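You operate a simulated robot arm through the tools that you are given. There is no shell and no other tool.

You are at the controls of a simulated two-armed robot. One attempt, no reset.

JOB
Pick up the carton from the deck beside the belt roll with one hand, pass it to the other hand and put it on the roof of the white cabinet. Set down upright: carton.

The check looks at the end state, three seconds after you hand in, the way a careful person would. Anything else that was tipped, shoved, dropped, spilled or broken makes it a failure.

ROBOT AND FRAMES
Two 7-joint arms with two-finger parallel grippers on one trunk, on a base that moves. Base frame: it is fixed to the floor where the robot stands at the start and does not move with it; the origin is under the middle of the robot, x ahead of it, y to its left, z up; the surface under the hand at the start is at about z = 0.75. Lengths are in m, angles in degrees, forces in N, time in s.
The left shoulder is at the start at [0.013, 0.183, 1.117], the right one opposite. With the tool pointing down near the work surface each hand reaches from about 0.2 to 0.68 m from the robot's upright axis, wherever it stands, measured 20 degrees to its own side. Places, roughly: roof of the white cabinet [3.5, 1.6, 1.4]. Payload 3.91 kg a hand.
The tool frame of a hand sits at the grasp point between the pads (the TCP): z along the fingers, y along the line on which they close. The tips reach 0.03 m beyond it. Largest opening 0.11 m; finger width 0.02, thickness 0.01; the body of the gripper, 0.048 by 0.112 m, starts 0.055 m behind the TCP.
Orientation is that of the tool frame in the base frame, as [roll, pitch, yaw] about the fixed x, y, z axes, in that order (R = Rz(yaw) Ry(pitch) Rx(roll)). With the fingers straight down and closing along the base's y, the tool's x points along the base's -x, its y along +y and its z along -z.

CONTROLS
- The arms move only by the tool arm_command. It takes "left_rows", "right_rows" or both (then of equal length, played together; a hand with none holds still); each is a list of rows, each an object (a shift or turn left out is 0, a gripper value left out holds the last) with "xyz": the shift along the tool's x, y, z in m, a list of three; "delta_rot": the turn, a rotation vector about the tool's x, y, z in degrees, a list of three; "fingers": the closure, from 0 (fully open) to 1 (shut). In form: [{"xyz": [dx, dy, dz], "delta_rot": [wx, wy, wz], "fingers": fingers}, ...]. A call has 1 to 20 rows; each row is the pose to reach, as a shift and turn from the pose commanded when the call began, along the tool's axes at that moment. A row lasts 0.2 s, in which the tool goes at most 0.05 m and 8.6 degrees; a call with a longer step from one row to the next is refused whole, and so is a gripper value outside its range. Where a pose cannot be reached the arm comes as near as it can. A force on the tool above 40 N (or 10 N above the force at the start of the call, whichever is more), or a blocked arm, ends the call early, and 0.2 s more pass. The fingers move at their own pace (about 0.045 m/s each) and stop on an object; they squeeze with about 43 N. The grip force told is the motor's: it shows also when the fingers shut on nothing. Time passes only in rows, and 0.2 s behind the last, so rows that repeat a pose let the fingers close. The reply holds the time, the measured pose of the TCP, the force on the tool along the base axes, the opening and the grip force, in the units named above and with some noise, with the torque about the TCP (base axes, N m) and any sound that the robot's microphone picked up.
- Cameras (640 x 400 px; columns grow to the right, rows downward): "scene" is now at [0.0749, 0.0103, 1.3047]; the picture's right is [-0.13, -0.99, -0.00], its down [-0.42, 0.06, -0.91] and it looks along [0.90, -0.12, -0.42] (base axes); focal length 252 px, centre (320, 200). "left" rides on the left gripper at [0.073, -0.017, -0.103] in its tool frame; the picture's right is [0.23, 0.97, 0.00], its down [-0.76, 0.18, -0.62] and it looks along [-0.61, 0.14, 0.78] (tool axes); focal length 222 px, centre (320, 200). "right" rides on the right gripper at [0.072, 0.017, -0.103] in its tool frame; the picture's right is [-0.23, 0.97, 0.00], its down [-0.76, -0.18, -0.62] and it looks along [-0.61, -0.14, 0.78] (tool axes); focal length 222 px, centre (320, 200). There is no depth. A picture from a camera that has moved, and an enlarged one, comes with that camera's place and axes in the base frame and with its lens.
- grab_frame(camera): a new picture of that camera. It takes no simulated time.
- raise_lower(by): slides the trunk up (or, below 0, down) by that many m; the arms and the scene camera ride with it, the base frame stays. It gives what a move gives, with no picture.
- roll_base(legs): drives the robot by 1 to 6 legs, each [ahead, left, turn to the left] in m, m and degrees, along the robot's own axes; the way and the turn of a leg run together, so that a leg with both is an arc; at most 1.5 m and 180 degrees a leg. The arms and the cameras ride along, it lands a little off, and it stops where it bumps. It gives what a move gives.
- turn_head(pan, tilt): turns the head with the scene camera to pan (to the left, within 80 degrees either way) and tilt (down, from -29 to 69), counted from straight ahead of the robot. It gives what a move gives.
- enlarge(camera, box): a new picture of the part [left, top, right, bottom] of that camera's present view, enlarged. It takes no simulated time.
- sign_off(): hands the job in; it is judged then, once.

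Places have to be worked out from the pictures, the camera data and where the tool is seen. Open the grippers and draw the arms clear of the work before you hand the job in, unless the task says otherwise.

The tools are called after "Emit:" by a JSON object that holds its "name" and its "arguments". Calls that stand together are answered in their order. arm_command: Moves the arms, as the interface text tells. Its arguments: {"type":"object","properties":{"left_rows":{"type":"array","items":{"type":"object","properties":{"xyz":{"type":"array","items":{"type":"number"}},"delta_rot":{"type":"array","items":{"type":"number"}},"fingers":{"type":"number"}}}},"right_rows":{"type":"array","items":{"type":"object","properties":{"xyz":{"type":"array","items":{"type":"number"}},"delta_rot":{"type":"array","items":{"type":"number"}},"fingers":{"type":"number"}}}}},"required":[]} The other tools are called the same way: raise_lower (by) moves the trunk up or down; roll_base (legs) drives the base; turn_head (pan, tilt) turns the head that bears the scene camera; grab_frame (camera) takes a picture; enlarge (camera, box) takes an enlarged picture of a part of a camera's view; sign_off () hands the job in.

At the start:

```text
time_s: 0.0
left_ee_pos: [0.4406, 0.1779, 1.1528]
left_ee_rot: [-179.7, 8.0, -179.5]
left_wrist_force: [-0.1, 0.3, -0.4]
left_wrist_torque: [0.0, -0.01, 0.0]
left_grip_width: 0.1098
left_grasp_force: 0.2
right_ee_pos: [0.5007, -0.1898, 1.0348]
right_ee_rot: [-179.7, 1.3, 179.8]
right_wrist_force: [0.4, 0.0, 0.0]
right_wrist_torque: [-0.01, 0.02, 0.0]
right_grip_width: 0.1099
right_grasp_force: 0.1
trunk travel left (down, up): [-0.325, 0.178]
robot x, y, heading: [-0.0029, 0.0158, -0.1]
head pan, tilt (commanded): [-7.4, 27.4]
```

scene: 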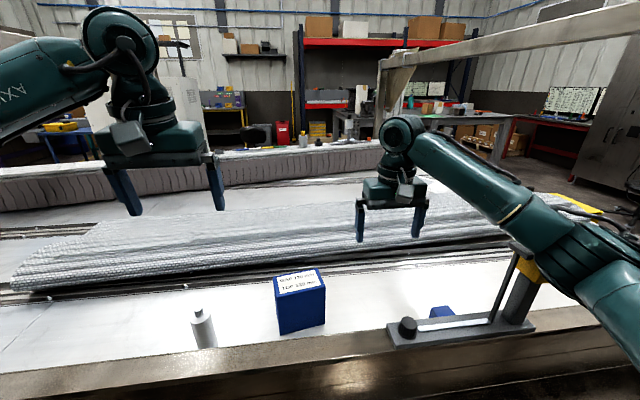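
right: 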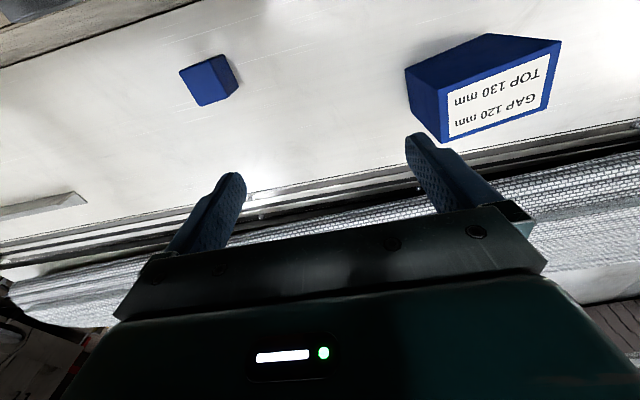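
left: 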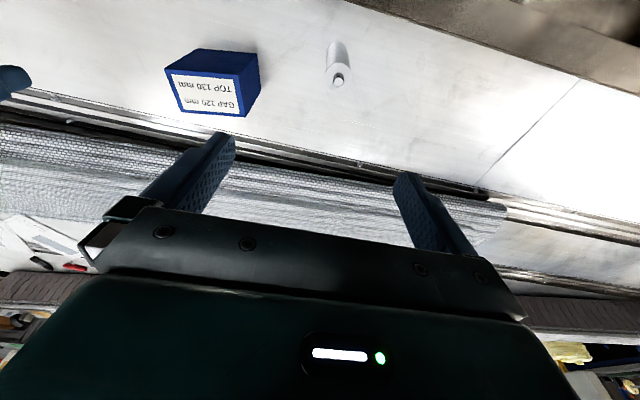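

The pictures show a blue box with a label, a white bottle, a small blue block and a long grey belt roll. I look closer at the box and label first.

Emit:
{"name": "enlarge", "arguments": {"camera": "scene", "box": [160, 240, 480, 400]}}

Emit:
{"name": "enlarge", "arguments": {"camera": "right", "box": [380, 10, 600, 150]}}

Emit:
{"name": "enlarge", "arguments": {"camera": "left", "box": [140, 20, 380, 140]}}

Emit:
{"name": "enlarge", "arguments": {"camera": "scene", "box": [0, 0, 320, 200]}}

Emit:
{"name": "enlarge", "arguments": {"camera": "scene", "box": [320, 0, 640, 200]}}

```text
2.00 times, centred on (320, 320) of scene
camera zoom: at [0.0749, 0.0103, 1.3047], right [-0.13, -0.99, 0.0], down [-0.42, 0.06, -0.91], along [0.9, -0.12, -0.42], focal length 503 px, centre (320, -40)
```

zoom: 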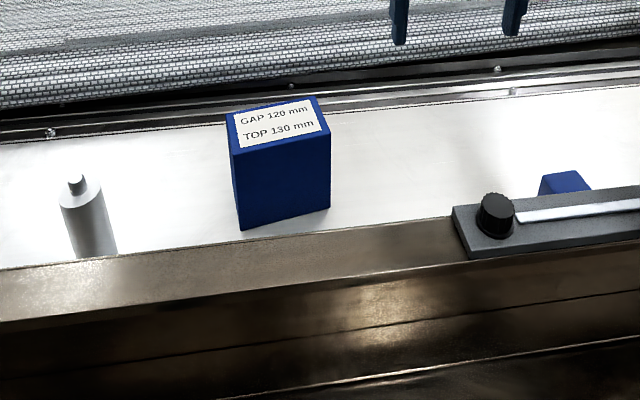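

```text
2.86 times, centred on (490, 80) of right
camera zoom: at [0.4252, -0.1719, 1.1356], right [0.23, 0.97, 0.0], down [0.75, -0.18, 0.64], along [0.62, -0.15, -0.77], focal length 635 px, centre (-166, 543)
```

zoom: 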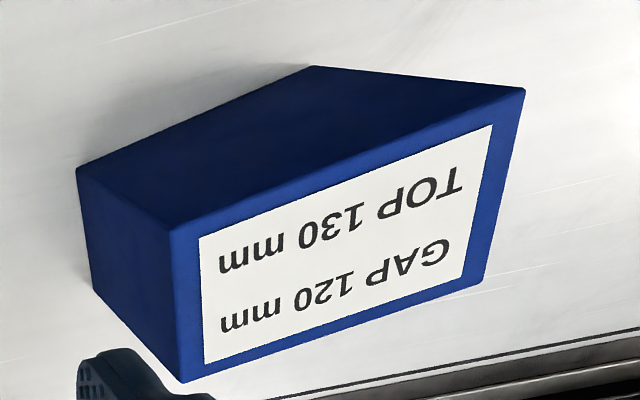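

```text
2.67 times, centred on (260, 80) of left
camera zoom: at [0.3533, 0.1603, 1.2446], right [-0.23, 0.97, -0.04], down [0.67, 0.19, 0.72], along [0.71, 0.14, -0.69], focal length 592 px, centre (480, 520)
```

zoom: 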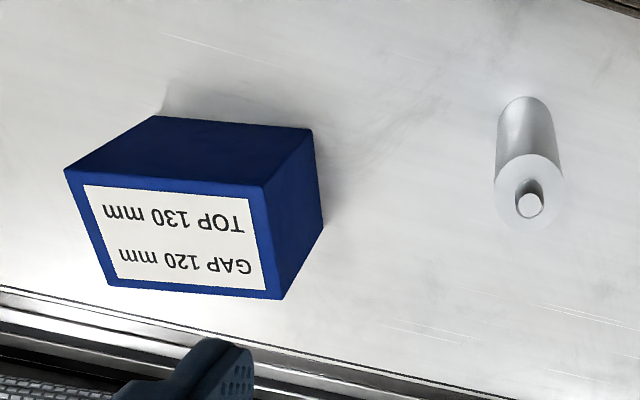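

```text
2.00 times, centred on (160, 100) of scene
camera zoom: at [0.0749, 0.0103, 1.3047], right [-0.13, -0.99, 0.0], down [-0.42, 0.06, -0.91], along [0.9, -0.12, -0.42], focal length 503 px, centre (640, 400)
```

zoom: 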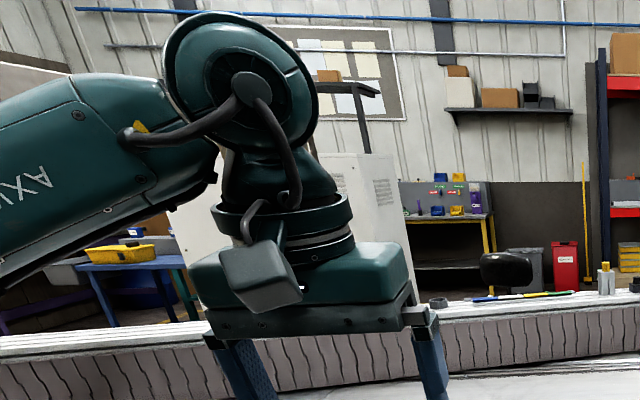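

```text
2.00 times, centred on (480, 100) of scene
camera zoom: at [0.0749, 0.0103, 1.3047], right [-0.13, -0.99, 0.0], down [-0.42, 0.06, -0.91], along [0.9, -0.12, -0.42], focal length 503 px, centre (0, 400)
```

zoom: 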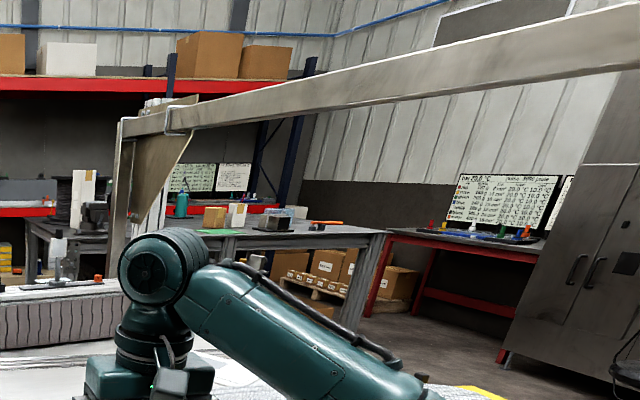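

The carton is the labelled blue box, about 0.11 wide, 0.067 deep, 0.125 tall, near [0.54, 0.0]. Before touching it I look around for the cabinet and for a drivable way.

Emit:
{"name": "turn_head", "arguments": {"pan": 30, "tilt": 5}}

Emit:
{"name": "grab_frame", "arguments": {"camera": "scene"}}

Emit:
{"name": "turn_head", "arguments": {"pan": 75, "tilt": 20}}

Emit:
{"name": "grab_frame", "arguments": {"camera": "scene"}}

Emit:
{"name": "turn_head", "arguments": {"pan": -40, "tilt": 10}}

Emit:
{"name": "grab_frame", "arguments": {"camera": "scene"}}

Emit:
{"name": "turn_head", "arguments": {"pan": -78, "tilt": 20}}

Emit:
{"name": "grab_frame", "arguments": {"camera": "scene"}}

```text
time_s: 1.0
left_ee_pos: [0.4374, 0.1776, 1.1612]
left_ee_rot: [-179.7, 9.4, -179.4]
left_wrist_force: [-0.2, 0.1, 0.1]
left_wrist_torque: [0.02, 0.02, 0.01]
left_grip_width: 0.1099
left_grasp_force: 0.0
right_ee_pos: [0.5007, -0.1904, 1.0308]
right_ee_rot: [-179.7, 1.3, 179.9]
right_wrist_force: [0.0, 0.0, -0.2]
right_wrist_torque: [0.02, 0.01, 0.04]
right_grip_width: 0.1102
right_grasp_force: 0.0
trunk travel left (down, up): [-0.325, 0.178]
robot x, y, heading: [-0.0001, 0.0157, -0.1]
head pan, tilt (commanded): [30.0, 5.0]
```

```text
taken
camera scene: at [0.0623, 0.0675, 1.3369], right [0.5, -0.87, 0.02], down [-0.03, -0.05, -1.0], along [0.87, 0.5, -0.05], focal length 252 px, centre (320, 200)
```

scene: 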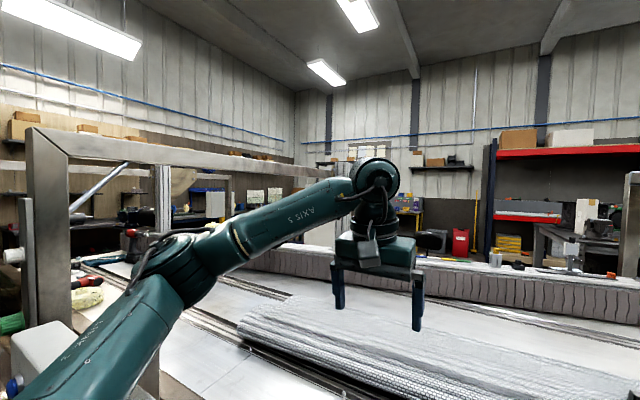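

```text
time_s: 2.2
left_ee_pos: [0.4384, 0.1765, 1.1602]
left_ee_rot: [-179.8, 9.5, -179.5]
left_wrist_force: [-0.1, 0.1, -1.1]
left_wrist_torque: [-0.02, 0.01, 0.0]
left_grip_width: 0.1102
left_grasp_force: 0.0
right_ee_pos: [0.5006, -0.1909, 1.0327]
right_ee_rot: [-179.9, 1.5, 179.9]
right_wrist_force: [-0.7, -0.4, 0.6]
right_wrist_torque: [0.02, 0.0, 0.01]
right_grip_width: 0.1101
right_grasp_force: 0.1
trunk travel left (down, up): [-0.325, 0.178]
robot x, y, heading: [-0.0027, 0.018, 0.1]
head pan, tilt (commanded): [75.0, 20.0]
```

```text
taken
camera scene: at [0.0078, 0.1112, 1.3099], right [0.97, -0.26, 0.04], down [-0.05, -0.33, -0.94], along [0.26, 0.91, -0.33], focal length 252 px, centre (320, 200)
```

scene: 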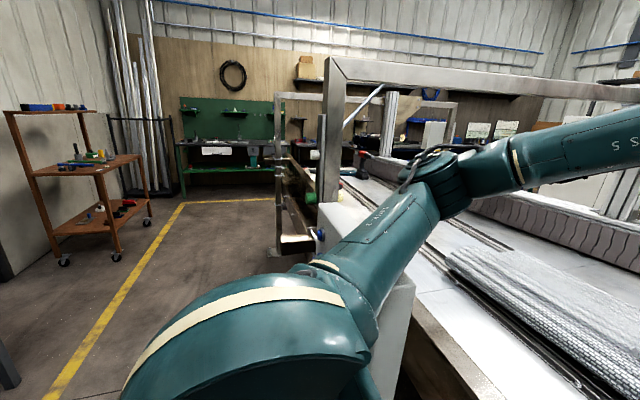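

```text
time_s: 4.1
left_ee_pos: [0.4381, 0.1767, 1.1605]
left_ee_rot: [-179.7, 9.4, -179.5]
left_wrist_force: [0.2, 0.6, -0.1]
left_wrist_torque: [0.02, -0.01, 0.02]
left_grip_width: 0.1098
left_grasp_force: 0.0
right_ee_pos: [0.5003, -0.1907, 1.0325]
right_ee_rot: [-179.7, 1.5, 179.9]
right_wrist_force: [-0.6, -1.0, -0.3]
right_wrist_torque: [0.02, -0.01, 0.01]
right_grip_width: 0.1098
right_grasp_force: 0.0
trunk travel left (down, up): [-0.325, 0.178]
robot x, y, heading: [-0.0008, 0.0128, 0.2]
head pan, tilt (commanded): [-40.0, 10.0]
```

```text
taken
camera scene: at [0.054, -0.0389, 1.3285], right [-0.64, -0.77, -0.03], down [-0.09, 0.11, -0.99], along [0.76, -0.63, -0.14], focal length 252 px, centre (320, 200)
```

scene: 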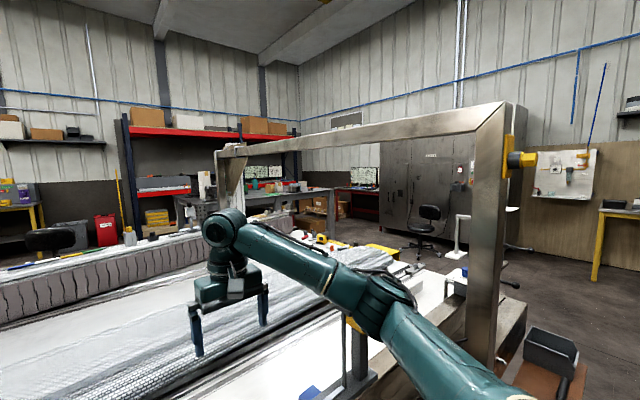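

```text
time_s: 5.1
left_ee_pos: [0.4382, 0.176, 1.16]
left_ee_rot: [-179.7, 9.3, -179.5]
left_wrist_force: [0.7, -0.1, -0.4]
left_wrist_torque: [0.04, 0.04, 0.01]
left_grip_width: 0.1098
left_grasp_force: 0.0
right_ee_pos: [0.4995, -0.1896, 1.0314]
right_ee_rot: [-179.9, 1.4, 179.9]
right_wrist_force: [0.7, 0.6, 0.3]
right_wrist_torque: [0.02, 0.0, -0.03]
right_grip_width: 0.1104
right_grasp_force: 0.0
trunk travel left (down, up): [-0.325, 0.178]
robot x, y, heading: [-0.0004, 0.0164, 0.3]
head pan, tilt (commanded): [-78.0, 20.0]
```

```text
taken
camera scene: at [0.0028, -0.0705, 1.3099], right [-0.98, -0.21, -0.04], down [-0.03, 0.33, -0.94], along [0.21, -0.92, -0.33], focal length 252 px, centre (320, 200)
```

scene: 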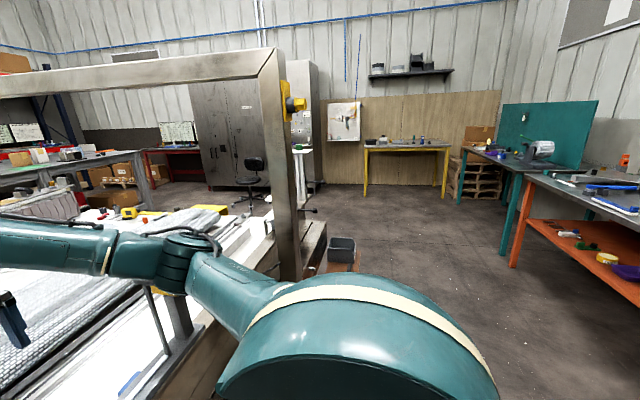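

Machine blocks the direct way and the left hand hides the cabinet. I raise the trunk for a better view and move the left hand to the left out of the line of sight.

Emit:
{"name": "raise_lower", "arguments": {"by": 0.17}}

Emit:
{"name": "arm_command", "arguments": {"left_rows": [{"xyz": [0.03, 0.02, 0.02]}, {"xyz": [0.06, 0.04, 0.04]}, {"xyz": [0.09, 0.06, 0.06]}, {"xyz": [0.1, 0.09, 0.09]}, {"xyz": [0.1, 0.12, 0.12]}, {"xyz": [0.1, 0.15, 0.15]}]}}

Emit:
{"name": "turn_head", "arguments": {"pan": 20, "tilt": 10}}

Emit:
{"name": "grab_frame", "arguments": {"camera": "scene"}}

Emit:
{"name": "enlarge", "arguments": {"camera": "scene", "box": [220, 80, 460, 230]}}

```text
time_s: 6.2
left_ee_pos: [0.4666, 0.1784, 1.2123]
left_ee_rot: [-179.6, 6.2, -179.8]
left_wrist_force: [0.5, -0.2, -0.2]
left_wrist_torque: [-0.01, 0.01, 0.02]
left_grip_width: 0.1099
left_grasp_force: 0.0
right_ee_pos: [0.5029, -0.1913, 1.0277]
right_ee_rot: [-179.1, -8.6, 179.3]
right_wrist_force: [-0.1, -1.0, 0.2]
right_wrist_torque: [-0.05, 0.05, -0.01]
right_grip_width: 0.1099
right_grasp_force: 0.0
trunk travel left (down, up): [-0.408, 0.095]
robot x, y, heading: [-0.0005, 0.0166, -0.1]
head pan, tilt (commanded): [-78.0, 20.0]
stopped: the arm was blocked; the commanded pose is now the measured one
```

```text
time_s: 7.8
left_ee_pos: [0.4325, 0.2815, 1.0788]
left_ee_rot: [179.2, 9.1, 175.1]
left_wrist_force: [0.0, -0.1, -0.3]
left_wrist_torque: [0.02, 0.01, 0.0]
left_grip_width: 0.1101
left_grasp_force: 0.1
right_ee_pos: [0.5041, -0.2414, 1.0324]
right_ee_rot: [179.4, -8.0, 175.1]
right_wrist_force: [-0.6, -0.1, -0.5]
right_wrist_torque: [0.0, 0.03, 0.0]
right_grip_width: 0.1099
right_grasp_force: 0.0
trunk travel left (down, up): [-0.408, 0.095]
robot x, y, heading: [0.0075, 0.0181, -5.2]
head pan, tilt (commanded): [-78.0, 20.0]
stopped in row 6 (left hand): the arm was blocked; the commanded pose is now the measured one
```

```text
time_s: 9.5
left_ee_pos: [0.4309, 0.2811, 1.0802]
left_ee_rot: [179.4, 9.2, 175.1]
left_wrist_force: [0.3, -0.8, 0.1]
left_wrist_torque: [0.03, 0.0, 0.05]
left_grip_width: 0.1101
left_grasp_force: 0.1
right_ee_pos: [0.5046, -0.2428, 1.0315]
right_ee_rot: [179.7, -8.3, 175.0]
right_wrist_force: [0.1, -0.1, 0.6]
right_wrist_torque: [0.03, 0.02, 0.01]
right_grip_width: 0.11
right_grasp_force: 0.0
trunk travel left (down, up): [-0.408, 0.095]
robot x, y, heading: [0.0025, 0.0175, -4.9]
head pan, tilt (commanded): [20.0, 10.0]
```

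```text
taken
camera scene: at [0.1276, 0.0297, 1.4095], right [0.26, -0.97, -0.01], down [-0.17, -0.03, -0.98], along [0.95, 0.26, -0.18], focal length 252 px, centre (320, 200)
```

scene: 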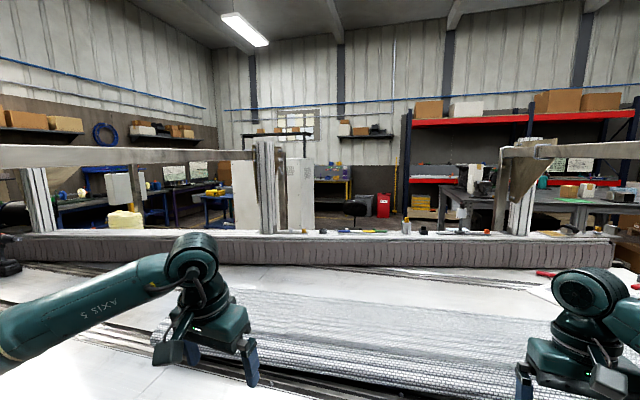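

```text
2.67 times, centred on (340, 155) of scene
camera zoom: at [0.1276, 0.0297, 1.4095], right [0.26, -0.97, -0.01], down [-0.17, -0.03, -0.98], along [0.95, 0.26, -0.18], focal length 671 px, centre (267, 320)
```

zoom: 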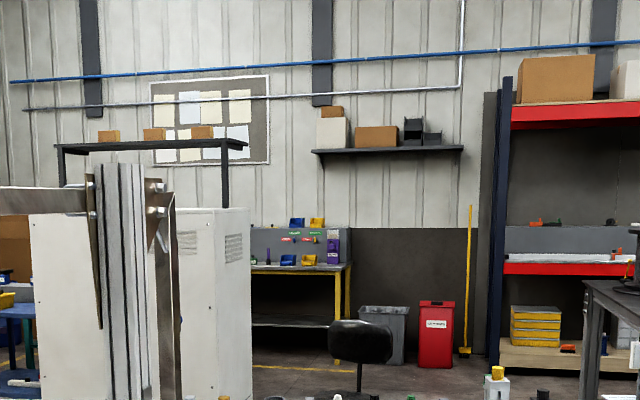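

Something blocked an arm during the trunk rise and again during the left move (the base yawed −5°). I look at both arms' elbows and surroundings to see what they touch.

Emit:
{"name": "turn_head", "arguments": {"pan": 75, "tilt": 35}}

Emit:
{"name": "grab_frame", "arguments": {"camera": "scene"}}

Emit:
{"name": "turn_head", "arguments": {"pan": -75, "tilt": 35}}

Emit:
{"name": "grab_frame", "arguments": {"camera": "scene"}}

Emit:
{"name": "turn_head", "arguments": {"pan": 0, "tilt": 45}}

Emit:
{"name": "grab_frame", "arguments": {"camera": "scene"}}

```text
time_s: 10.8
left_ee_pos: [0.4315, 0.2804, 1.0801]
left_ee_rot: [179.4, 9.3, 175.1]
left_wrist_force: [-0.1, 0.2, -0.3]
left_wrist_torque: [0.01, -0.01, -0.02]
left_grip_width: 0.1101
left_grasp_force: 0.0
right_ee_pos: [0.5047, -0.2416, 1.0313]
right_ee_rot: [179.6, -8.3, 175.1]
right_wrist_force: [1.5, 0.2, -0.1]
right_wrist_torque: [0.0, 0.03, -0.01]
right_grip_width: 0.11
right_grasp_force: 0.0
trunk travel left (down, up): [-0.408, 0.095]
robot x, y, heading: [0.0059, 0.0177, -5.1]
head pan, tilt (commanded): [75.0, 35.0]
```

```text
taken
camera scene: at [0.0673, 0.0882, 1.3702], right [0.94, -0.34, -0.01], down [-0.2, -0.53, -0.82], along [0.28, 0.78, -0.57], focal length 252 px, centre (320, 200)
```

scene: 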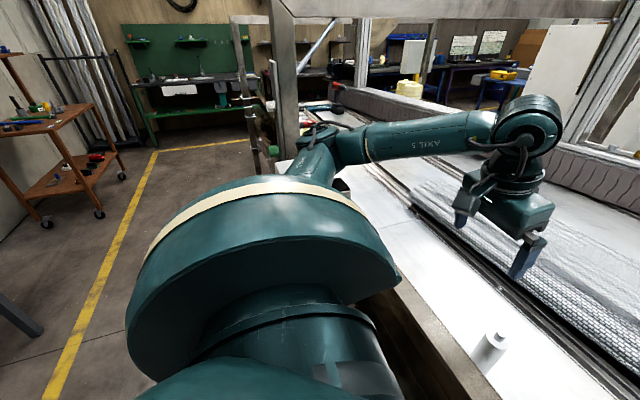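

```text
time_s: 13.1
left_ee_pos: [0.4304, 0.2802, 1.0805]
left_ee_rot: [179.4, 9.2, 175.0]
left_wrist_force: [0.3, 0.4, -1.2]
left_wrist_torque: [0.0, -0.02, 0.0]
left_grip_width: 0.1098
left_grasp_force: 0.0
right_ee_pos: [0.503, -0.2432, 1.0318]
right_ee_rot: [179.7, -8.2, 175.0]
right_wrist_force: [-0.2, 1.0, 0.7]
right_wrist_torque: [0.0, -0.01, -0.03]
right_grip_width: 0.11
right_grasp_force: 0.1
trunk travel left (down, up): [-0.408, 0.095]
robot x, y, heading: [0.0062, 0.0138, -5.0]
head pan, tilt (commanded): [-75.0, 35.0]
```

```text
taken
camera scene: at [0.052, -0.0822, 1.368], right [-0.98, -0.18, 0.0], down [-0.1, 0.57, -0.81], along [0.14, -0.8, -0.58], focal length 252 px, centre (320, 200)
```

scene: 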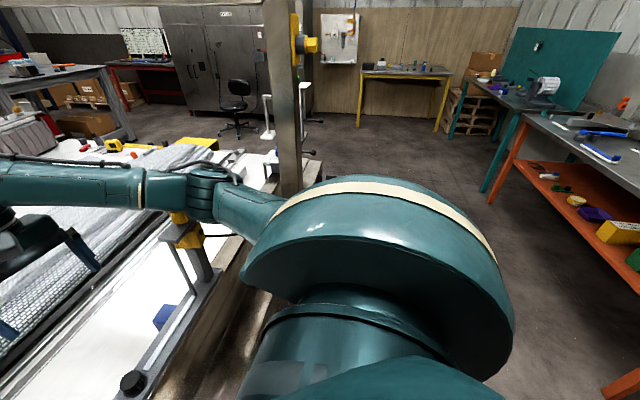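

```text
time_s: 14.6
left_ee_pos: [0.4295, 0.2801, 1.0798]
left_ee_rot: [179.4, 9.1, 175.1]
left_wrist_force: [0.0, 0.7, 0.7]
left_wrist_torque: [0.0, 0.01, 0.02]
left_grip_width: 0.1099
left_grasp_force: 0.0
right_ee_pos: [0.504, -0.2429, 1.0322]
right_ee_rot: [179.7, -8.2, 175.2]
right_wrist_force: [-1.0, 0.1, 0.1]
right_wrist_torque: [0.0, -0.01, 0.0]
right_grip_width: 0.11
right_grasp_force: 0.0
trunk travel left (down, up): [-0.408, 0.095]
robot x, y, heading: [0.0085, 0.0153, -4.9]
head pan, tilt (commanded): [0.0, 45.0]
```

```text
taken
camera scene: at [0.1171, -0.0029, 1.3538], right [-0.09, -1.0, -0.01], down [-0.71, 0.07, -0.7], along [0.7, -0.05, -0.71], focal length 252 px, centre (320, 200)
```

scene: 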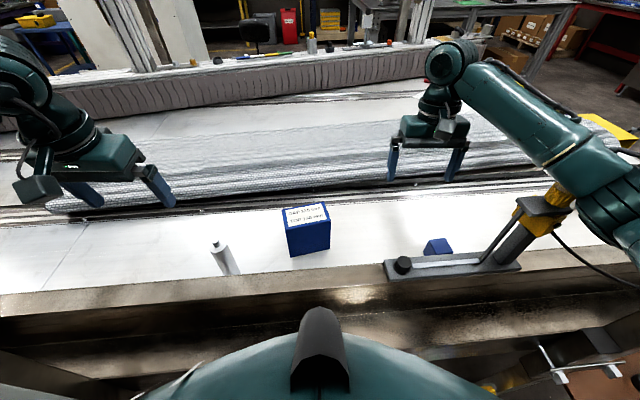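

The force readings are quiet now, but the right elbow is near the yellow-headed device. I enlarge the present view there to check whether it has been touched or moved.

Emit:
{"name": "enlarge", "arguments": {"camera": "scene", "box": [360, 100, 640, 300]}}

Emit:
{"name": "enlarge", "arguments": {"camera": "scene", "box": [180, 170, 420, 320]}}

Emit:
{"name": "grab_frame", "arguments": {"camera": "right"}}

Emit:
{"name": "grab_frame", "arguments": {"camera": "left"}}

```text
2.00 times, centred on (500, 200) of scene
camera zoom: at [0.1171, -0.0029, 1.3538], right [-0.09, -1.0, -0.01], down [-0.71, 0.07, -0.7], along [0.7, -0.05, -0.71], focal length 503 px, centre (-40, 200)
```

zoom: 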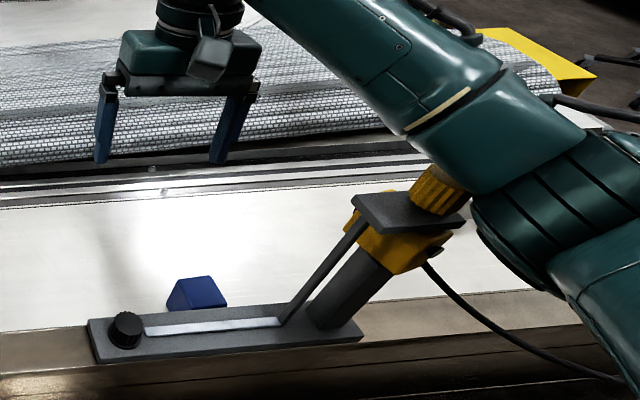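

```text
2.67 times, centred on (300, 245) of scene
camera zoom: at [0.1171, -0.0029, 1.3538], right [-0.09, -1.0, -0.01], down [-0.71, 0.07, -0.7], along [0.7, -0.05, -0.71], focal length 671 px, centre (373, 80)
```

zoom: 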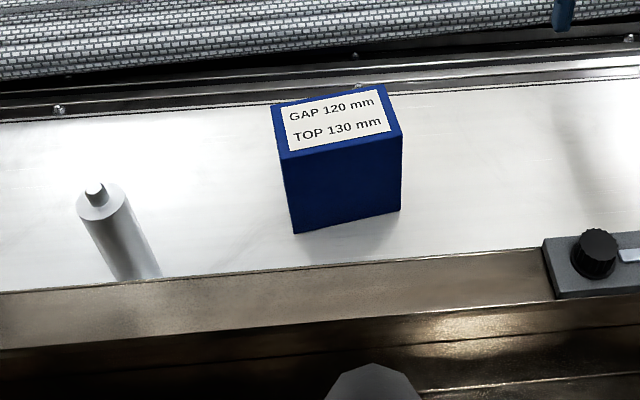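

```text
taken
camera right: at [0.4483, -0.2222, 1.1443], right [0.31, 0.95, -0.03], down [0.82, -0.25, 0.51], along [0.48, -0.18, -0.86], focal length 222 px, centre (320, 200)
```

right: 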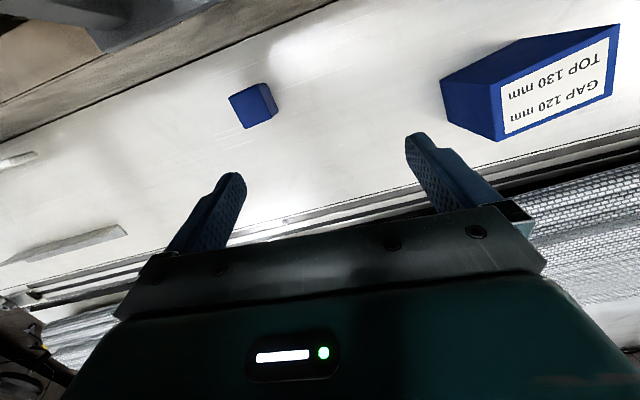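

```text
taken
camera left: at [0.3411, 0.2696, 1.1694], right [-0.14, 0.99, -0.03], down [0.66, 0.11, 0.74], along [0.73, 0.09, -0.67], focal length 222 px, centre (320, 200)
```

left: 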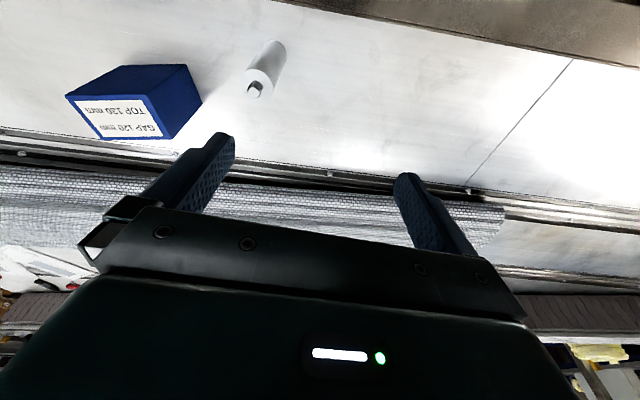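

The rays from two views place the front rail's top at z≈0.90 and the yellow-headed device's head at about [0.34, −0.36, 1.05], just under the right elbow. I lift the right hand straight up, gently, to get that arm clear of it.

Emit:
{"name": "arm_command", "arguments": {"right_rows": [{"xyz": [0.003, 0, -0.02]}, {"xyz": [0.006, 0, -0.04]}, {"xyz": [0.009, 0, -0.06]}, {"xyz": [0.011, 0, -0.08]}, {"xyz": [0.014, 0, -0.1]}]}}

Emit:
{"name": "grab_frame", "arguments": {"camera": "scene"}}

```text
time_s: 15.8
left_ee_pos: [0.4317, 0.2816, 1.0784]
left_ee_rot: [179.1, 9.2, 175.5]
left_wrist_force: [-0.7, -0.4, -0.5]
left_wrist_torque: [0.01, -0.01, 0.03]
left_grip_width: 0.1099
left_grasp_force: 0.0
right_ee_pos: [0.5059, -0.2453, 1.125]
right_ee_rot: [179.5, -9.0, 175.0]
right_wrist_force: [-0.5, 0.4, 0.0]
right_wrist_torque: [-0.02, -0.01, -0.01]
right_grip_width: 0.1098
right_grasp_force: 0.0
trunk travel left (down, up): [-0.408, 0.095]
robot x, y, heading: [0.0068, 0.0175, -4.9]
head pan, tilt (commanded): [0.0, 45.0]
```

```text
taken
camera scene: at [0.1197, -0.0053, 1.3518], right [-0.08, -1.0, -0.01], down [-0.71, 0.07, -0.7], along [0.7, -0.05, -0.71], focal length 252 px, centre (320, 200)
```

scene: 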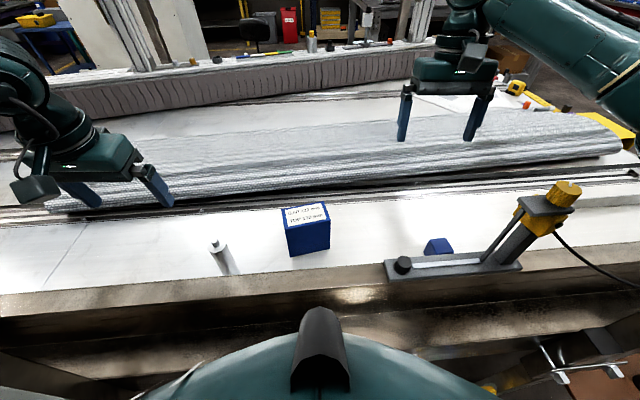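

The device is intact and now clear beneath the right arm. I raise the right hand further out of the way and lift the left hand off its sideways contact.

Emit:
{"name": "arm_command", "arguments": {"left_rows": [{"xyz": [-0.004, -0.01, -0.02]}, {"xyz": [-0.007, -0.02, -0.04]}, {"xyz": [-0.01, -0.03, -0.06]}, {"xyz": [-0.014, -0.04, -0.08]}, {"xyz": [-0.018, -0.05, -0.1]}, {"xyz": [-0.018, -0.05, -0.1]}], "right_rows": [{"xyz": [0.004, 0, -0.02]}, {"xyz": [0.008, 0, -0.04]}, {"xyz": [0.012, 0, -0.06]}, {"xyz": [0.016, 0, -0.08]}, {"xyz": [0.02, 0, -0.1]}, {"xyz": [0.02, 0, -0.1]}]}}

Emit:
{"name": "grab_frame", "arguments": {"camera": "left"}}

Emit:
{"name": "enlarge", "arguments": {"camera": "scene", "box": [240, 180, 400, 280]}}

```text
time_s: 17.2
left_ee_pos: [0.4284, 0.2379, 1.1597]
left_ee_rot: [-180.0, 7.7, 175.3]
left_wrist_force: [0.6, -0.5, -0.1]
left_wrist_torque: [0.02, 0.07, 0.03]
left_grip_width: 0.1099
left_grasp_force: 0.1
right_ee_pos: [0.5, -0.2346, 1.2214]
right_ee_rot: [-179.6, -8.9, 175.0]
right_wrist_force: [0.5, 0.1, -0.9]
right_wrist_torque: [0.03, 0.1, -0.03]
right_grip_width: 0.1098
right_grasp_force: 0.1
trunk travel left (down, up): [-0.408, 0.095]
robot x, y, heading: [0.0017, 0.0158, -4.6]
head pan, tilt (commanded): [0.0, 45.0]
```

```text
taken
camera left: at [0.3416, 0.2289, 1.2519], right [-0.14, 0.99, -0.03], down [0.68, 0.12, 0.72], along [0.72, 0.08, -0.69], focal length 222 px, centre (320, 200)
```

left: 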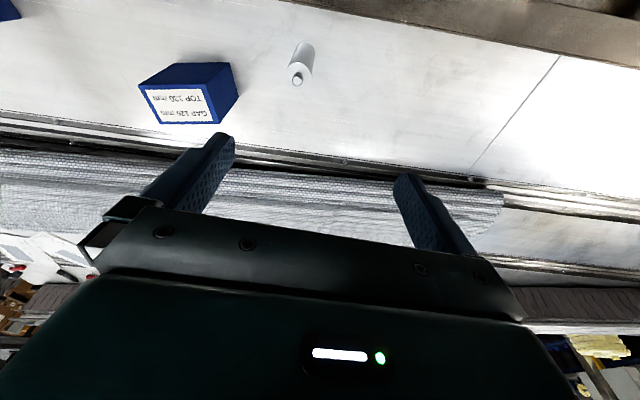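

```text
4.00 times, centred on (320, 230) of scene
camera zoom: at [0.1184, 0.0087, 1.3437], right [-0.08, -1.0, 0.0], down [-0.71, 0.06, -0.7], along [0.7, -0.06, -0.71], focal length 1007 px, centre (320, 80)
```

zoom: 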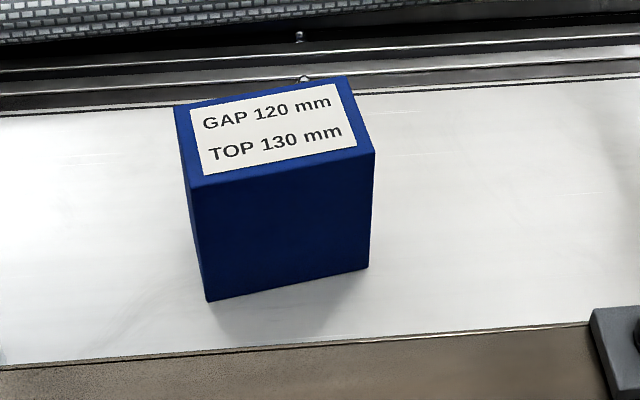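

The carton works out at centre (0.541, 0.002), yaw ≈ 9°, about 0.067 × 0.1145 × 0.125 m, top at z≈0.875. I turn the left hand so it closes across the 0.067 side and bring it high above the carton.

Emit:
{"name": "arm_command", "arguments": {"left_rows": [{"xyz": [-0.012, -0.0226, 0.0097], "delta_rot": [0.51, 0.65, 7.62]}, {"xyz": [-0.0239, -0.0452, 0.0193], "delta_rot": [1.03, 1.31, 15.24]}, {"xyz": [-0.0359, -0.0678, 0.029], "delta_rot": [1.54, 1.96, 22.86]}, {"xyz": [-0.0479, -0.0904, 0.0386], "delta_rot": [2.05, 2.61, 30.48]}, {"xyz": [-0.0599, -0.113, 0.0483], "delta_rot": [2.57, 3.27, 38.1]}, {"xyz": [-0.0718, -0.1355, 0.058], "delta_rot": [3.08, 3.92, 45.72]}, {"xyz": [-0.0838, -0.1581, 0.0676], "delta_rot": [3.59, 4.57, 53.34]}, {"xyz": [-0.0958, -0.1807, 0.0773], "delta_rot": [4.1, 5.22, 60.96]}, {"xyz": [-0.1077, -0.2033, 0.0869], "delta_rot": [4.62, 5.88, 68.58]}, {"xyz": [-0.1197, -0.2259, 0.0966], "delta_rot": [5.13, 6.53, 76.2]}, {"xyz": [-0.1197, -0.2259, 0.0966], "delta_rot": [5.13, 6.53, 76.2]}]}}

Emit:
{"name": "grab_frame", "arguments": {"camera": "scene"}}

Emit:
{"name": "grab_frame", "arguments": {"camera": "left"}}

```text
time_s: 19.6
left_ee_pos: [0.4311, 0.0612, 1.1175]
left_ee_rot: [-179.7, 3.8, 107.3]
left_wrist_force: [0.5, -0.9, -0.1]
left_wrist_torque: [0.0, -0.01, 0.01]
left_grip_width: 0.1099
left_grasp_force: 0.0
left hand out of reach, approached as far as the arm can: row 8, 9, 10, 11
right_ee_pos: [0.4941, -0.2327, 1.2261]
right_ee_rot: [-179.7, -8.5, 175.0]
right_wrist_force: [-0.8, 0.1, -0.7]
right_wrist_torque: [-0.05, -0.02, 0.02]
right_grip_width: 0.1099
right_grasp_force: 0.2
trunk travel left (down, up): [-0.408, 0.095]
robot x, y, heading: [0.0038, 0.0149, -4.8]
head pan, tilt (commanded): [0.0, 45.0]
```

```text
taken
camera scene: at [0.112, 0.0098, 1.3452], right [-0.08, -1.0, 0.0], down [-0.7, 0.06, -0.71], along [0.71, -0.06, -0.71], focal length 252 px, centre (320, 200)
```

scene: 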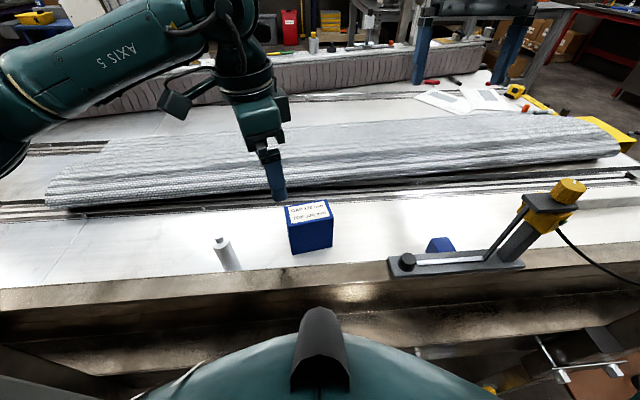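

```text
taken
camera left: at [0.3914, 0.1322, 1.2151], right [0.86, 0.51, -0.02], down [0.39, -0.63, 0.67], along [0.33, -0.59, -0.74], focal length 222 px, centre (320, 200)
```

left: 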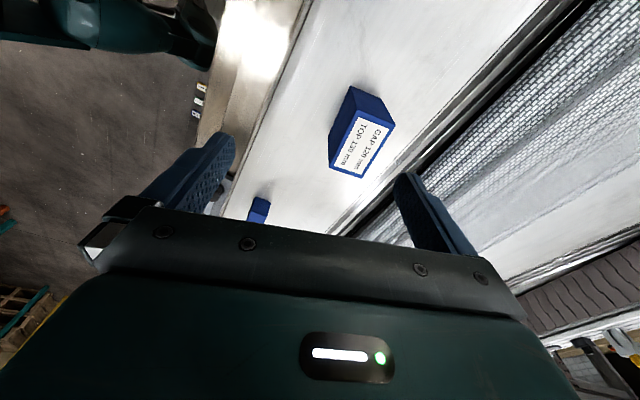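

The left hand stopped short at yaw 107°, x 0.43 — a joint limit rather than contact. I send a still row to learn whether the commanded pose is the reached or the unreachable one.

Emit:
{"name": "arm_command", "arguments": {"left_rows": [{"xyz": [0, 0, 0]}]}}

```text
time_s: 20.0
left_ee_pos: [0.4323, 0.062, 1.1163]
left_ee_rot: [-179.7, 3.8, 107.4]
left_wrist_force: [0.0, 0.1, 0.0]
left_wrist_torque: [0.0, -0.02, -0.02]
left_grip_width: 0.1097
left_grasp_force: 0.1
right_ee_pos: [0.4963, -0.2323, 1.2251]
right_ee_rot: [-179.7, -8.5, 175.1]
right_wrist_force: [-0.1, -0.4, -0.4]
right_wrist_torque: [0.03, -0.01, -0.02]
right_grip_width: 0.1099
right_grasp_force: 0.0
trunk travel left (down, up): [-0.408, 0.095]
robot x, y, heading: [0.0049, 0.0156, -4.5]
head pan, tilt (commanded): [0.0, 45.0]
```

The commanded pose equals the reached one. I now test moving forward at the present wrist yaw to see what is limiting.

Emit:
{"name": "arm_command", "arguments": {"left_rows": [{"xyz": [-0.0146, 0.0216, 0.001]}, {"xyz": [-0.0292, 0.0432, 0.002]}, {"xyz": [-0.0438, 0.0648, 0.003]}, {"xyz": [-0.0584, 0.0864, 0.0039]}]}}

```text
time_s: 21.0
left_ee_pos: [0.4335, 0.0614, 1.1162]
left_ee_rot: [-179.8, 3.6, 107.3]
left_wrist_force: [0.1, -0.2, -0.5]
left_wrist_torque: [0.03, -0.01, -0.01]
left_grip_width: 0.1101
left_grasp_force: 0.1
left hand out of reach, approached as far as the arm can: row 1, 2, 3, 4
right_ee_pos: [0.4961, -0.2328, 1.2256]
right_ee_rot: [-179.7, -8.7, 175.1]
right_wrist_force: [0.0, 0.2, -1.2]
right_wrist_torque: [0.05, -0.01, -0.01]
right_grip_width: 0.1103
right_grasp_force: 0.1
trunk travel left (down, up): [-0.408, 0.095]
robot x, y, heading: [0.0033, 0.0171, -4.8]
head pan, tilt (commanded): [0.0, 45.0]
```

Forward is refused outright at this height, probably because the wrist must bend too far with the hand this high. I lower the hand to z≈0.98 (still above carton top 0.875 and rail 0.90) and try forward there.

Emit:
{"name": "arm_command", "arguments": {"left_rows": [{"xyz": [0.002, 0, 0.026]}, {"xyz": [0.004, 0, 0.052]}, {"xyz": [0.006, 0, 0.078]}, {"xyz": [0.008, 0, 0.104]}, {"xyz": [0.009, 0, 0.13]}, {"xyz": [0.009, 0, 0.13]}]}}

Emit:
{"name": "grab_frame", "arguments": {"camera": "scene"}}

```text
time_s: 22.4
left_ee_pos: [0.4305, 0.0624, 0.9872]
left_ee_rot: [-179.8, 3.7, 107.5]
left_wrist_force: [-0.1, 0.0, 0.1]
left_wrist_torque: [0.01, -0.03, -0.02]
left_grip_width: 0.1101
left_grasp_force: 0.0
right_ee_pos: [0.4956, -0.2319, 1.2264]
right_ee_rot: [-179.7, -8.5, 175.2]
right_wrist_force: [0.0, -0.8, 0.0]
right_wrist_torque: [0.0, -0.01, 0.0]
right_grip_width: 0.11
right_grasp_force: 0.1
trunk travel left (down, up): [-0.408, 0.095]
robot x, y, heading: [0.0078, 0.0186, -5.1]
head pan, tilt (commanded): [0.0, 45.0]
```

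```text
taken
camera scene: at [0.1137, 0.0103, 1.345], right [-0.08, -1.0, 0.0], down [-0.7, 0.06, -0.71], along [0.7, -0.06, -0.71], focal length 252 px, centre (320, 200)
```

scene: 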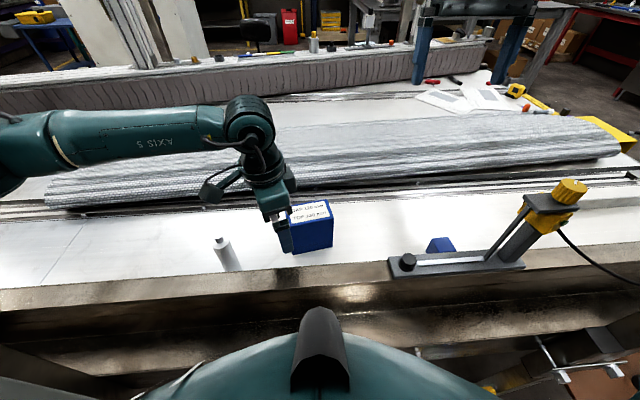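

Lowering worked without contact. Now I try shifting forward and right to above the carton at this height.

Emit:
{"name": "arm_command", "arguments": {"left_rows": [{"xyz": [-0.018, 0.0174, 0.0012]}, {"xyz": [-0.036, 0.0348, 0.0023]}, {"xyz": [-0.0541, 0.0521, 0.0035]}, {"xyz": [-0.0721, 0.0695, 0.0046]}, {"xyz": [-0.0901, 0.0869, 0.0058]}, {"xyz": [-0.0901, 0.0869, 0.0058]}]}}

Emit:
{"name": "grab_frame", "arguments": {"camera": "scene"}}

```text
time_s: 23.8
left_ee_pos: [0.4326, 0.0614, 0.9875]
left_ee_rot: [-179.6, 3.6, 107.4]
left_wrist_force: [-0.1, 0.2, -0.3]
left_wrist_torque: [0.04, 0.0, -0.01]
left_grip_width: 0.1099
left_grasp_force: 0.1
left hand out of reach, approached as far as the arm can: row 1, 2, 3, 4, 5, 6
right_ee_pos: [0.4966, -0.2326, 1.2245]
right_ee_rot: [-179.7, -8.6, 175.1]
right_wrist_force: [-0.3, -0.1, 0.0]
right_wrist_torque: [0.0, -0.01, 0.01]
right_grip_width: 0.11
right_grasp_force: 0.0
trunk travel left (down, up): [-0.408, 0.095]
robot x, y, heading: [0.0039, 0.0125, -4.7]
head pan, tilt (commanded): [0.0, 45.0]
```

```text
taken
camera scene: at [0.1138, 0.0103, 1.345], right [-0.08, -1.0, 0.0], down [-0.7, 0.06, -0.71], along [0.7, -0.06, -0.71], focal length 252 px, centre (320, 200)
```

scene: 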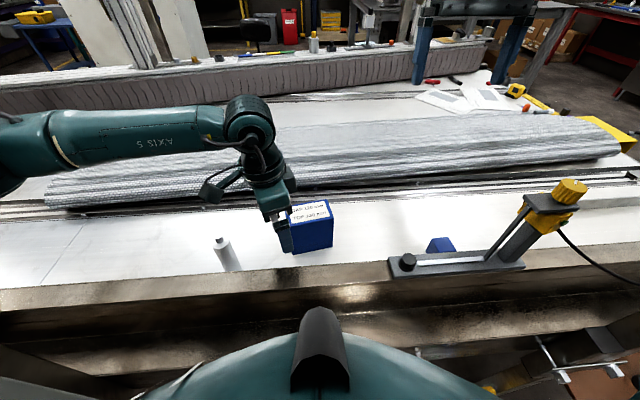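

The forward shift is still refused, so the wrist is at its turning limit this way round. I turn the wrist back the other way (towards yaw −81°) and test that side.

Emit:
{"name": "arm_command", "arguments": {"left_rows": [{"xyz": [0.01, 0, 0], "delta_rot": [0, 0, -8.5]}, {"xyz": [0.02, 0, 0], "delta_rot": [0, 0, -17]}, {"xyz": [0.03, 0, 0], "delta_rot": [0, 0, -25.5]}, {"xyz": [0.04, 0, 0], "delta_rot": [0, 0, -34]}, {"xyz": [0.05, 0, 0], "delta_rot": [0, 0, -42.5]}, {"xyz": [0.05, 0, 0], "delta_rot": [0, 0, -51]}, {"xyz": [0.05, 0, 0], "delta_rot": [0, 0, -59.5]}, {"xyz": [0.05, 0, 0], "delta_rot": [0, 0, -68]}, {"xyz": [0.05, 0, 0], "delta_rot": [0, 0, -76.5]}, {"xyz": [0.05, 0, 0], "delta_rot": [0, 0, -85]}, {"xyz": [0.05, 0, 0], "delta_rot": [0, 0, -93.5]}, {"xyz": [0.05, 0, 0], "delta_rot": [0, 0, -102]}, {"xyz": [0.05, 0, 0], "delta_rot": [0, 0, -110.5]}, {"xyz": [0.05, 0, 0], "delta_rot": [0, 0, -119]}, {"xyz": [0.05, 0, 0], "delta_rot": [0, 0, -127.5]}, {"xyz": [0.05, 0, 0], "delta_rot": [0, 0, -136]}, {"xyz": [0.05, 0, 0], "delta_rot": [0, 0, -144.5]}, {"xyz": [0.05, 0, 0], "delta_rot": [0, 0, -153]}, {"xyz": [0.05, 0, 0], "delta_rot": [0, 0, -161.5]}, {"xyz": [0.05, 0, 0], "delta_rot": [0, 0, -170]}]}}

Emit:
{"name": "grab_frame", "arguments": {"camera": "scene"}}

```text
time_s: 28.2
left_ee_pos: [0.4346, 0.1272, 1.0161]
left_ee_rot: [-175.4, -3.9, -80.9]
left_wrist_force: [-0.3, 0.5, 0.5]
left_wrist_torque: [-0.01, -0.02, 0.0]
left_grip_width: 0.1099
left_grasp_force: 0.1
right_ee_pos: [0.4977, -0.2288, 1.2323]
right_ee_rot: [-179.7, -8.5, 175.2]
right_wrist_force: [0.4, -0.1, 0.7]
right_wrist_torque: [-0.01, -0.01, 0.03]
right_grip_width: 0.1099
right_grasp_force: 0.2
trunk travel left (down, up): [-0.408, 0.095]
robot x, y, heading: [0.0061, 0.0234, -5.0]
head pan, tilt (commanded): [0.0, 45.0]
stopped in row 20 (left hand): the arm was blocked; the commanded pose is now the measured one
```

```text
taken
camera scene: at [0.1147, 0.0137, 1.3524], right [-0.08, -1.0, 0.0], down [-0.7, 0.06, -0.71], along [0.71, -0.06, -0.71], focal length 252 px, centre (320, 200)
```

scene: 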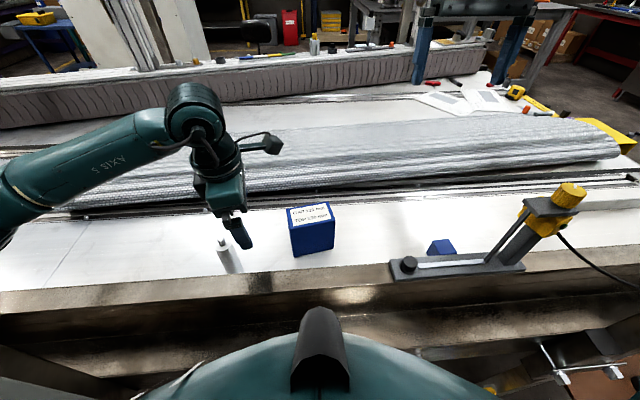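

Yaw −81° was reached but the arm got blocked, probably the elbow again. I look at the left elbow.

Emit:
{"name": "turn_head", "arguments": {"pan": 60, "tilt": 35}}

Emit:
{"name": "grab_frame", "arguments": {"camera": "scene"}}

```text
time_s: 29.5
left_ee_pos: [0.435, 0.1257, 1.0178]
left_ee_rot: [-175.4, -4.0, -80.9]
left_wrist_force: [-0.9, 0.4, -0.1]
left_wrist_torque: [0.01, 0.04, 0.03]
left_grip_width: 0.11
left_grasp_force: 0.0
right_ee_pos: [0.4969, -0.2297, 1.2341]
right_ee_rot: [-179.5, -8.6, 175.2]
right_wrist_force: [0.2, -0.4, -0.7]
right_wrist_torque: [0.02, -0.03, 0.0]
right_grip_width: 0.1101
right_grasp_force: 0.0
trunk travel left (down, up): [-0.408, 0.095]
robot x, y, heading: [0.004, 0.0185, -4.7]
head pan, tilt (commanded): [60.0, 35.0]
```

```text
taken
camera scene: at [0.084, 0.0929, 1.3678], right [0.82, -0.57, 0.0], down [-0.33, -0.47, -0.82], along [0.47, 0.67, -0.58], focal length 252 px, centre (320, 200)
```

scene: 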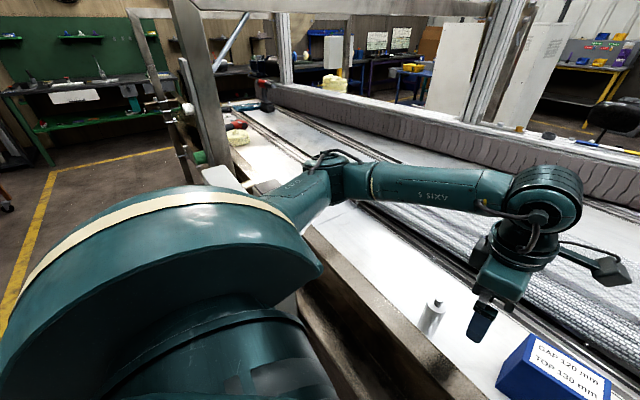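

The left elbow rests near the white housing on the left. I check the floor space to the right, since shifting the base to the right would free that elbow and put the carton straight ahead of the left shoulder.

Emit:
{"name": "turn_head", "arguments": {"pan": -45, "tilt": 60}}

Emit:
{"name": "grab_frame", "arguments": {"camera": "scene"}}

Emit:
{"name": "turn_head", "arguments": {"pan": -80, "tilt": 60}}

Emit:
{"name": "grab_frame", "arguments": {"camera": "scene"}}

```text
time_s: 31.3
left_ee_pos: [0.4335, 0.125, 1.017]
left_ee_rot: [-175.5, -4.0, -80.8]
left_wrist_force: [0.4, 1.2, -0.5]
left_wrist_torque: [-0.01, 0.0, 0.06]
left_grip_width: 0.11
left_grasp_force: 0.0
right_ee_pos: [0.4958, -0.2302, 1.2336]
right_ee_rot: [-179.6, -8.7, 175.1]
right_wrist_force: [-0.2, 0.2, 0.6]
right_wrist_torque: [-0.02, 0.03, 0.01]
right_grip_width: 0.1098
right_grasp_force: 0.1
trunk travel left (down, up): [-0.408, 0.095]
robot x, y, heading: [0.0064, 0.0185, -5.1]
head pan, tilt (commanded): [-45.0, 60.0]
```

```text
taken
camera scene: at [0.0768, -0.0313, 1.3335], right [-0.76, -0.65, 0.0], down [-0.56, 0.66, -0.5], along [0.32, -0.38, -0.87], focal length 252 px, centre (320, 200)
```

scene: 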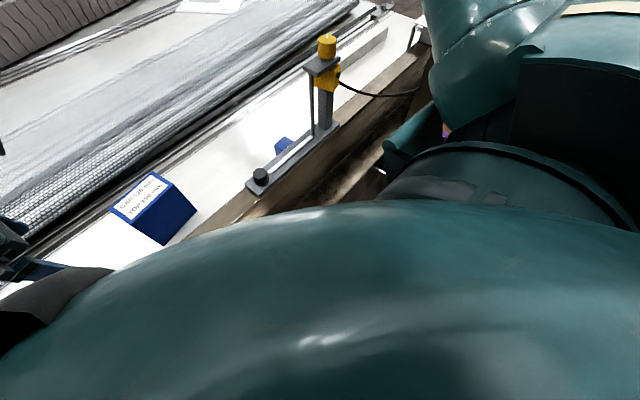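

```text
time_s: 32.3
left_ee_pos: [0.4342, 0.1236, 1.0186]
left_ee_rot: [-175.5, -4.2, -80.9]
left_wrist_force: [-0.5, 0.9, -0.2]
left_wrist_torque: [0.04, 0.02, 0.02]
left_grip_width: 0.1103
left_grasp_force: 0.1
right_ee_pos: [0.4963, -0.231, 1.2334]
right_ee_rot: [-179.5, -8.7, 175.2]
right_wrist_force: [-0.3, -0.7, 0.0]
right_wrist_torque: [0.01, -0.01, 0.0]
right_grip_width: 0.11
right_grasp_force: 0.0
trunk travel left (down, up): [-0.408, 0.095]
robot x, y, heading: [0.0054, 0.0164, -4.8]
head pan, tilt (commanded): [-80.0, 60.0]
```

```text
taken
camera scene: at [0.0398, -0.0473, 1.3334], right [-1.0, -0.09, 0.0], down [-0.08, 0.86, -0.5], along [0.05, -0.5, -0.87], focal length 252 px, centre (320, 200)
```

scene: 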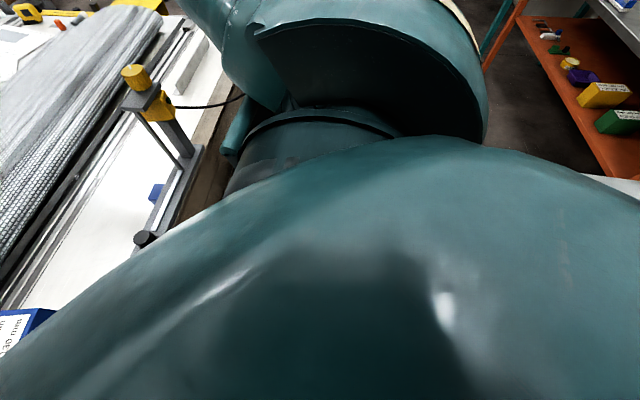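

The right arm is now well above the device. I raise the trunk the remaining bit, which lifts both elbows away from the machine.

Emit:
{"name": "raise_lower", "arguments": {"by": 0.09}}

Emit:
{"name": "turn_head", "arguments": {"pan": 40, "tilt": 40}}

Emit:
{"name": "grab_frame", "arguments": {"camera": "scene"}}

```text
time_s: 33.6
left_ee_pos: [0.4273, 0.118, 1.0887]
left_ee_rot: [-177.2, -3.8, -81.5]
left_wrist_force: [0.9, 0.5, 0.1]
left_wrist_torque: [-0.02, 0.01, -0.01]
left_grip_width: 0.1101
left_grasp_force: 0.1
right_ee_pos: [0.4972, -0.2324, 1.3145]
right_ee_rot: [-179.6, -8.6, 175.2]
right_wrist_force: [0.6, 0.0, 0.6]
right_wrist_torque: [0.02, -0.01, -0.01]
right_grip_width: 0.11
right_grasp_force: 0.2
trunk travel left (down, up): [-0.498, 0.005]
robot x, y, heading: [0.0045, 0.0146, -4.8]
head pan, tilt (commanded): [-80.0, 60.0]
```

```text
time_s: 35.6
left_ee_pos: [0.4259, 0.1195, 1.0898]
left_ee_rot: [-177.2, -3.8, -81.5]
left_wrist_force: [0.4, -0.4, 0.4]
left_wrist_torque: [-0.01, -0.03, 0.0]
left_grip_width: 0.1098
left_grasp_force: 0.0
right_ee_pos: [0.4968, -0.2305, 1.3142]
right_ee_rot: [-179.8, -8.6, 175.0]
right_wrist_force: [0.1, 0.7, 0.8]
right_wrist_torque: [0.02, -0.04, -0.02]
right_grip_width: 0.1098
right_grasp_force: 0.0
trunk travel left (down, up): [-0.498, 0.005]
robot x, y, heading: [0.0073, 0.0168, -4.7]
head pan, tilt (commanded): [40.0, 40.0]
```

```text
taken
camera scene: at [0.1027, 0.0668, 1.4422], right [0.58, -0.82, 0.0], down [-0.53, -0.37, -0.77], along [0.63, 0.44, -0.64], focal length 252 px, centre (320, 200)
```

scene: 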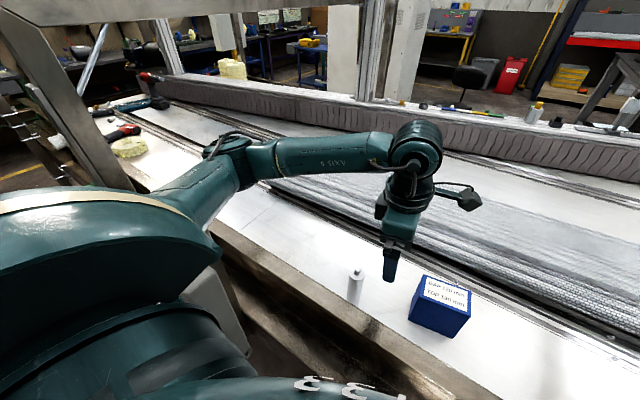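

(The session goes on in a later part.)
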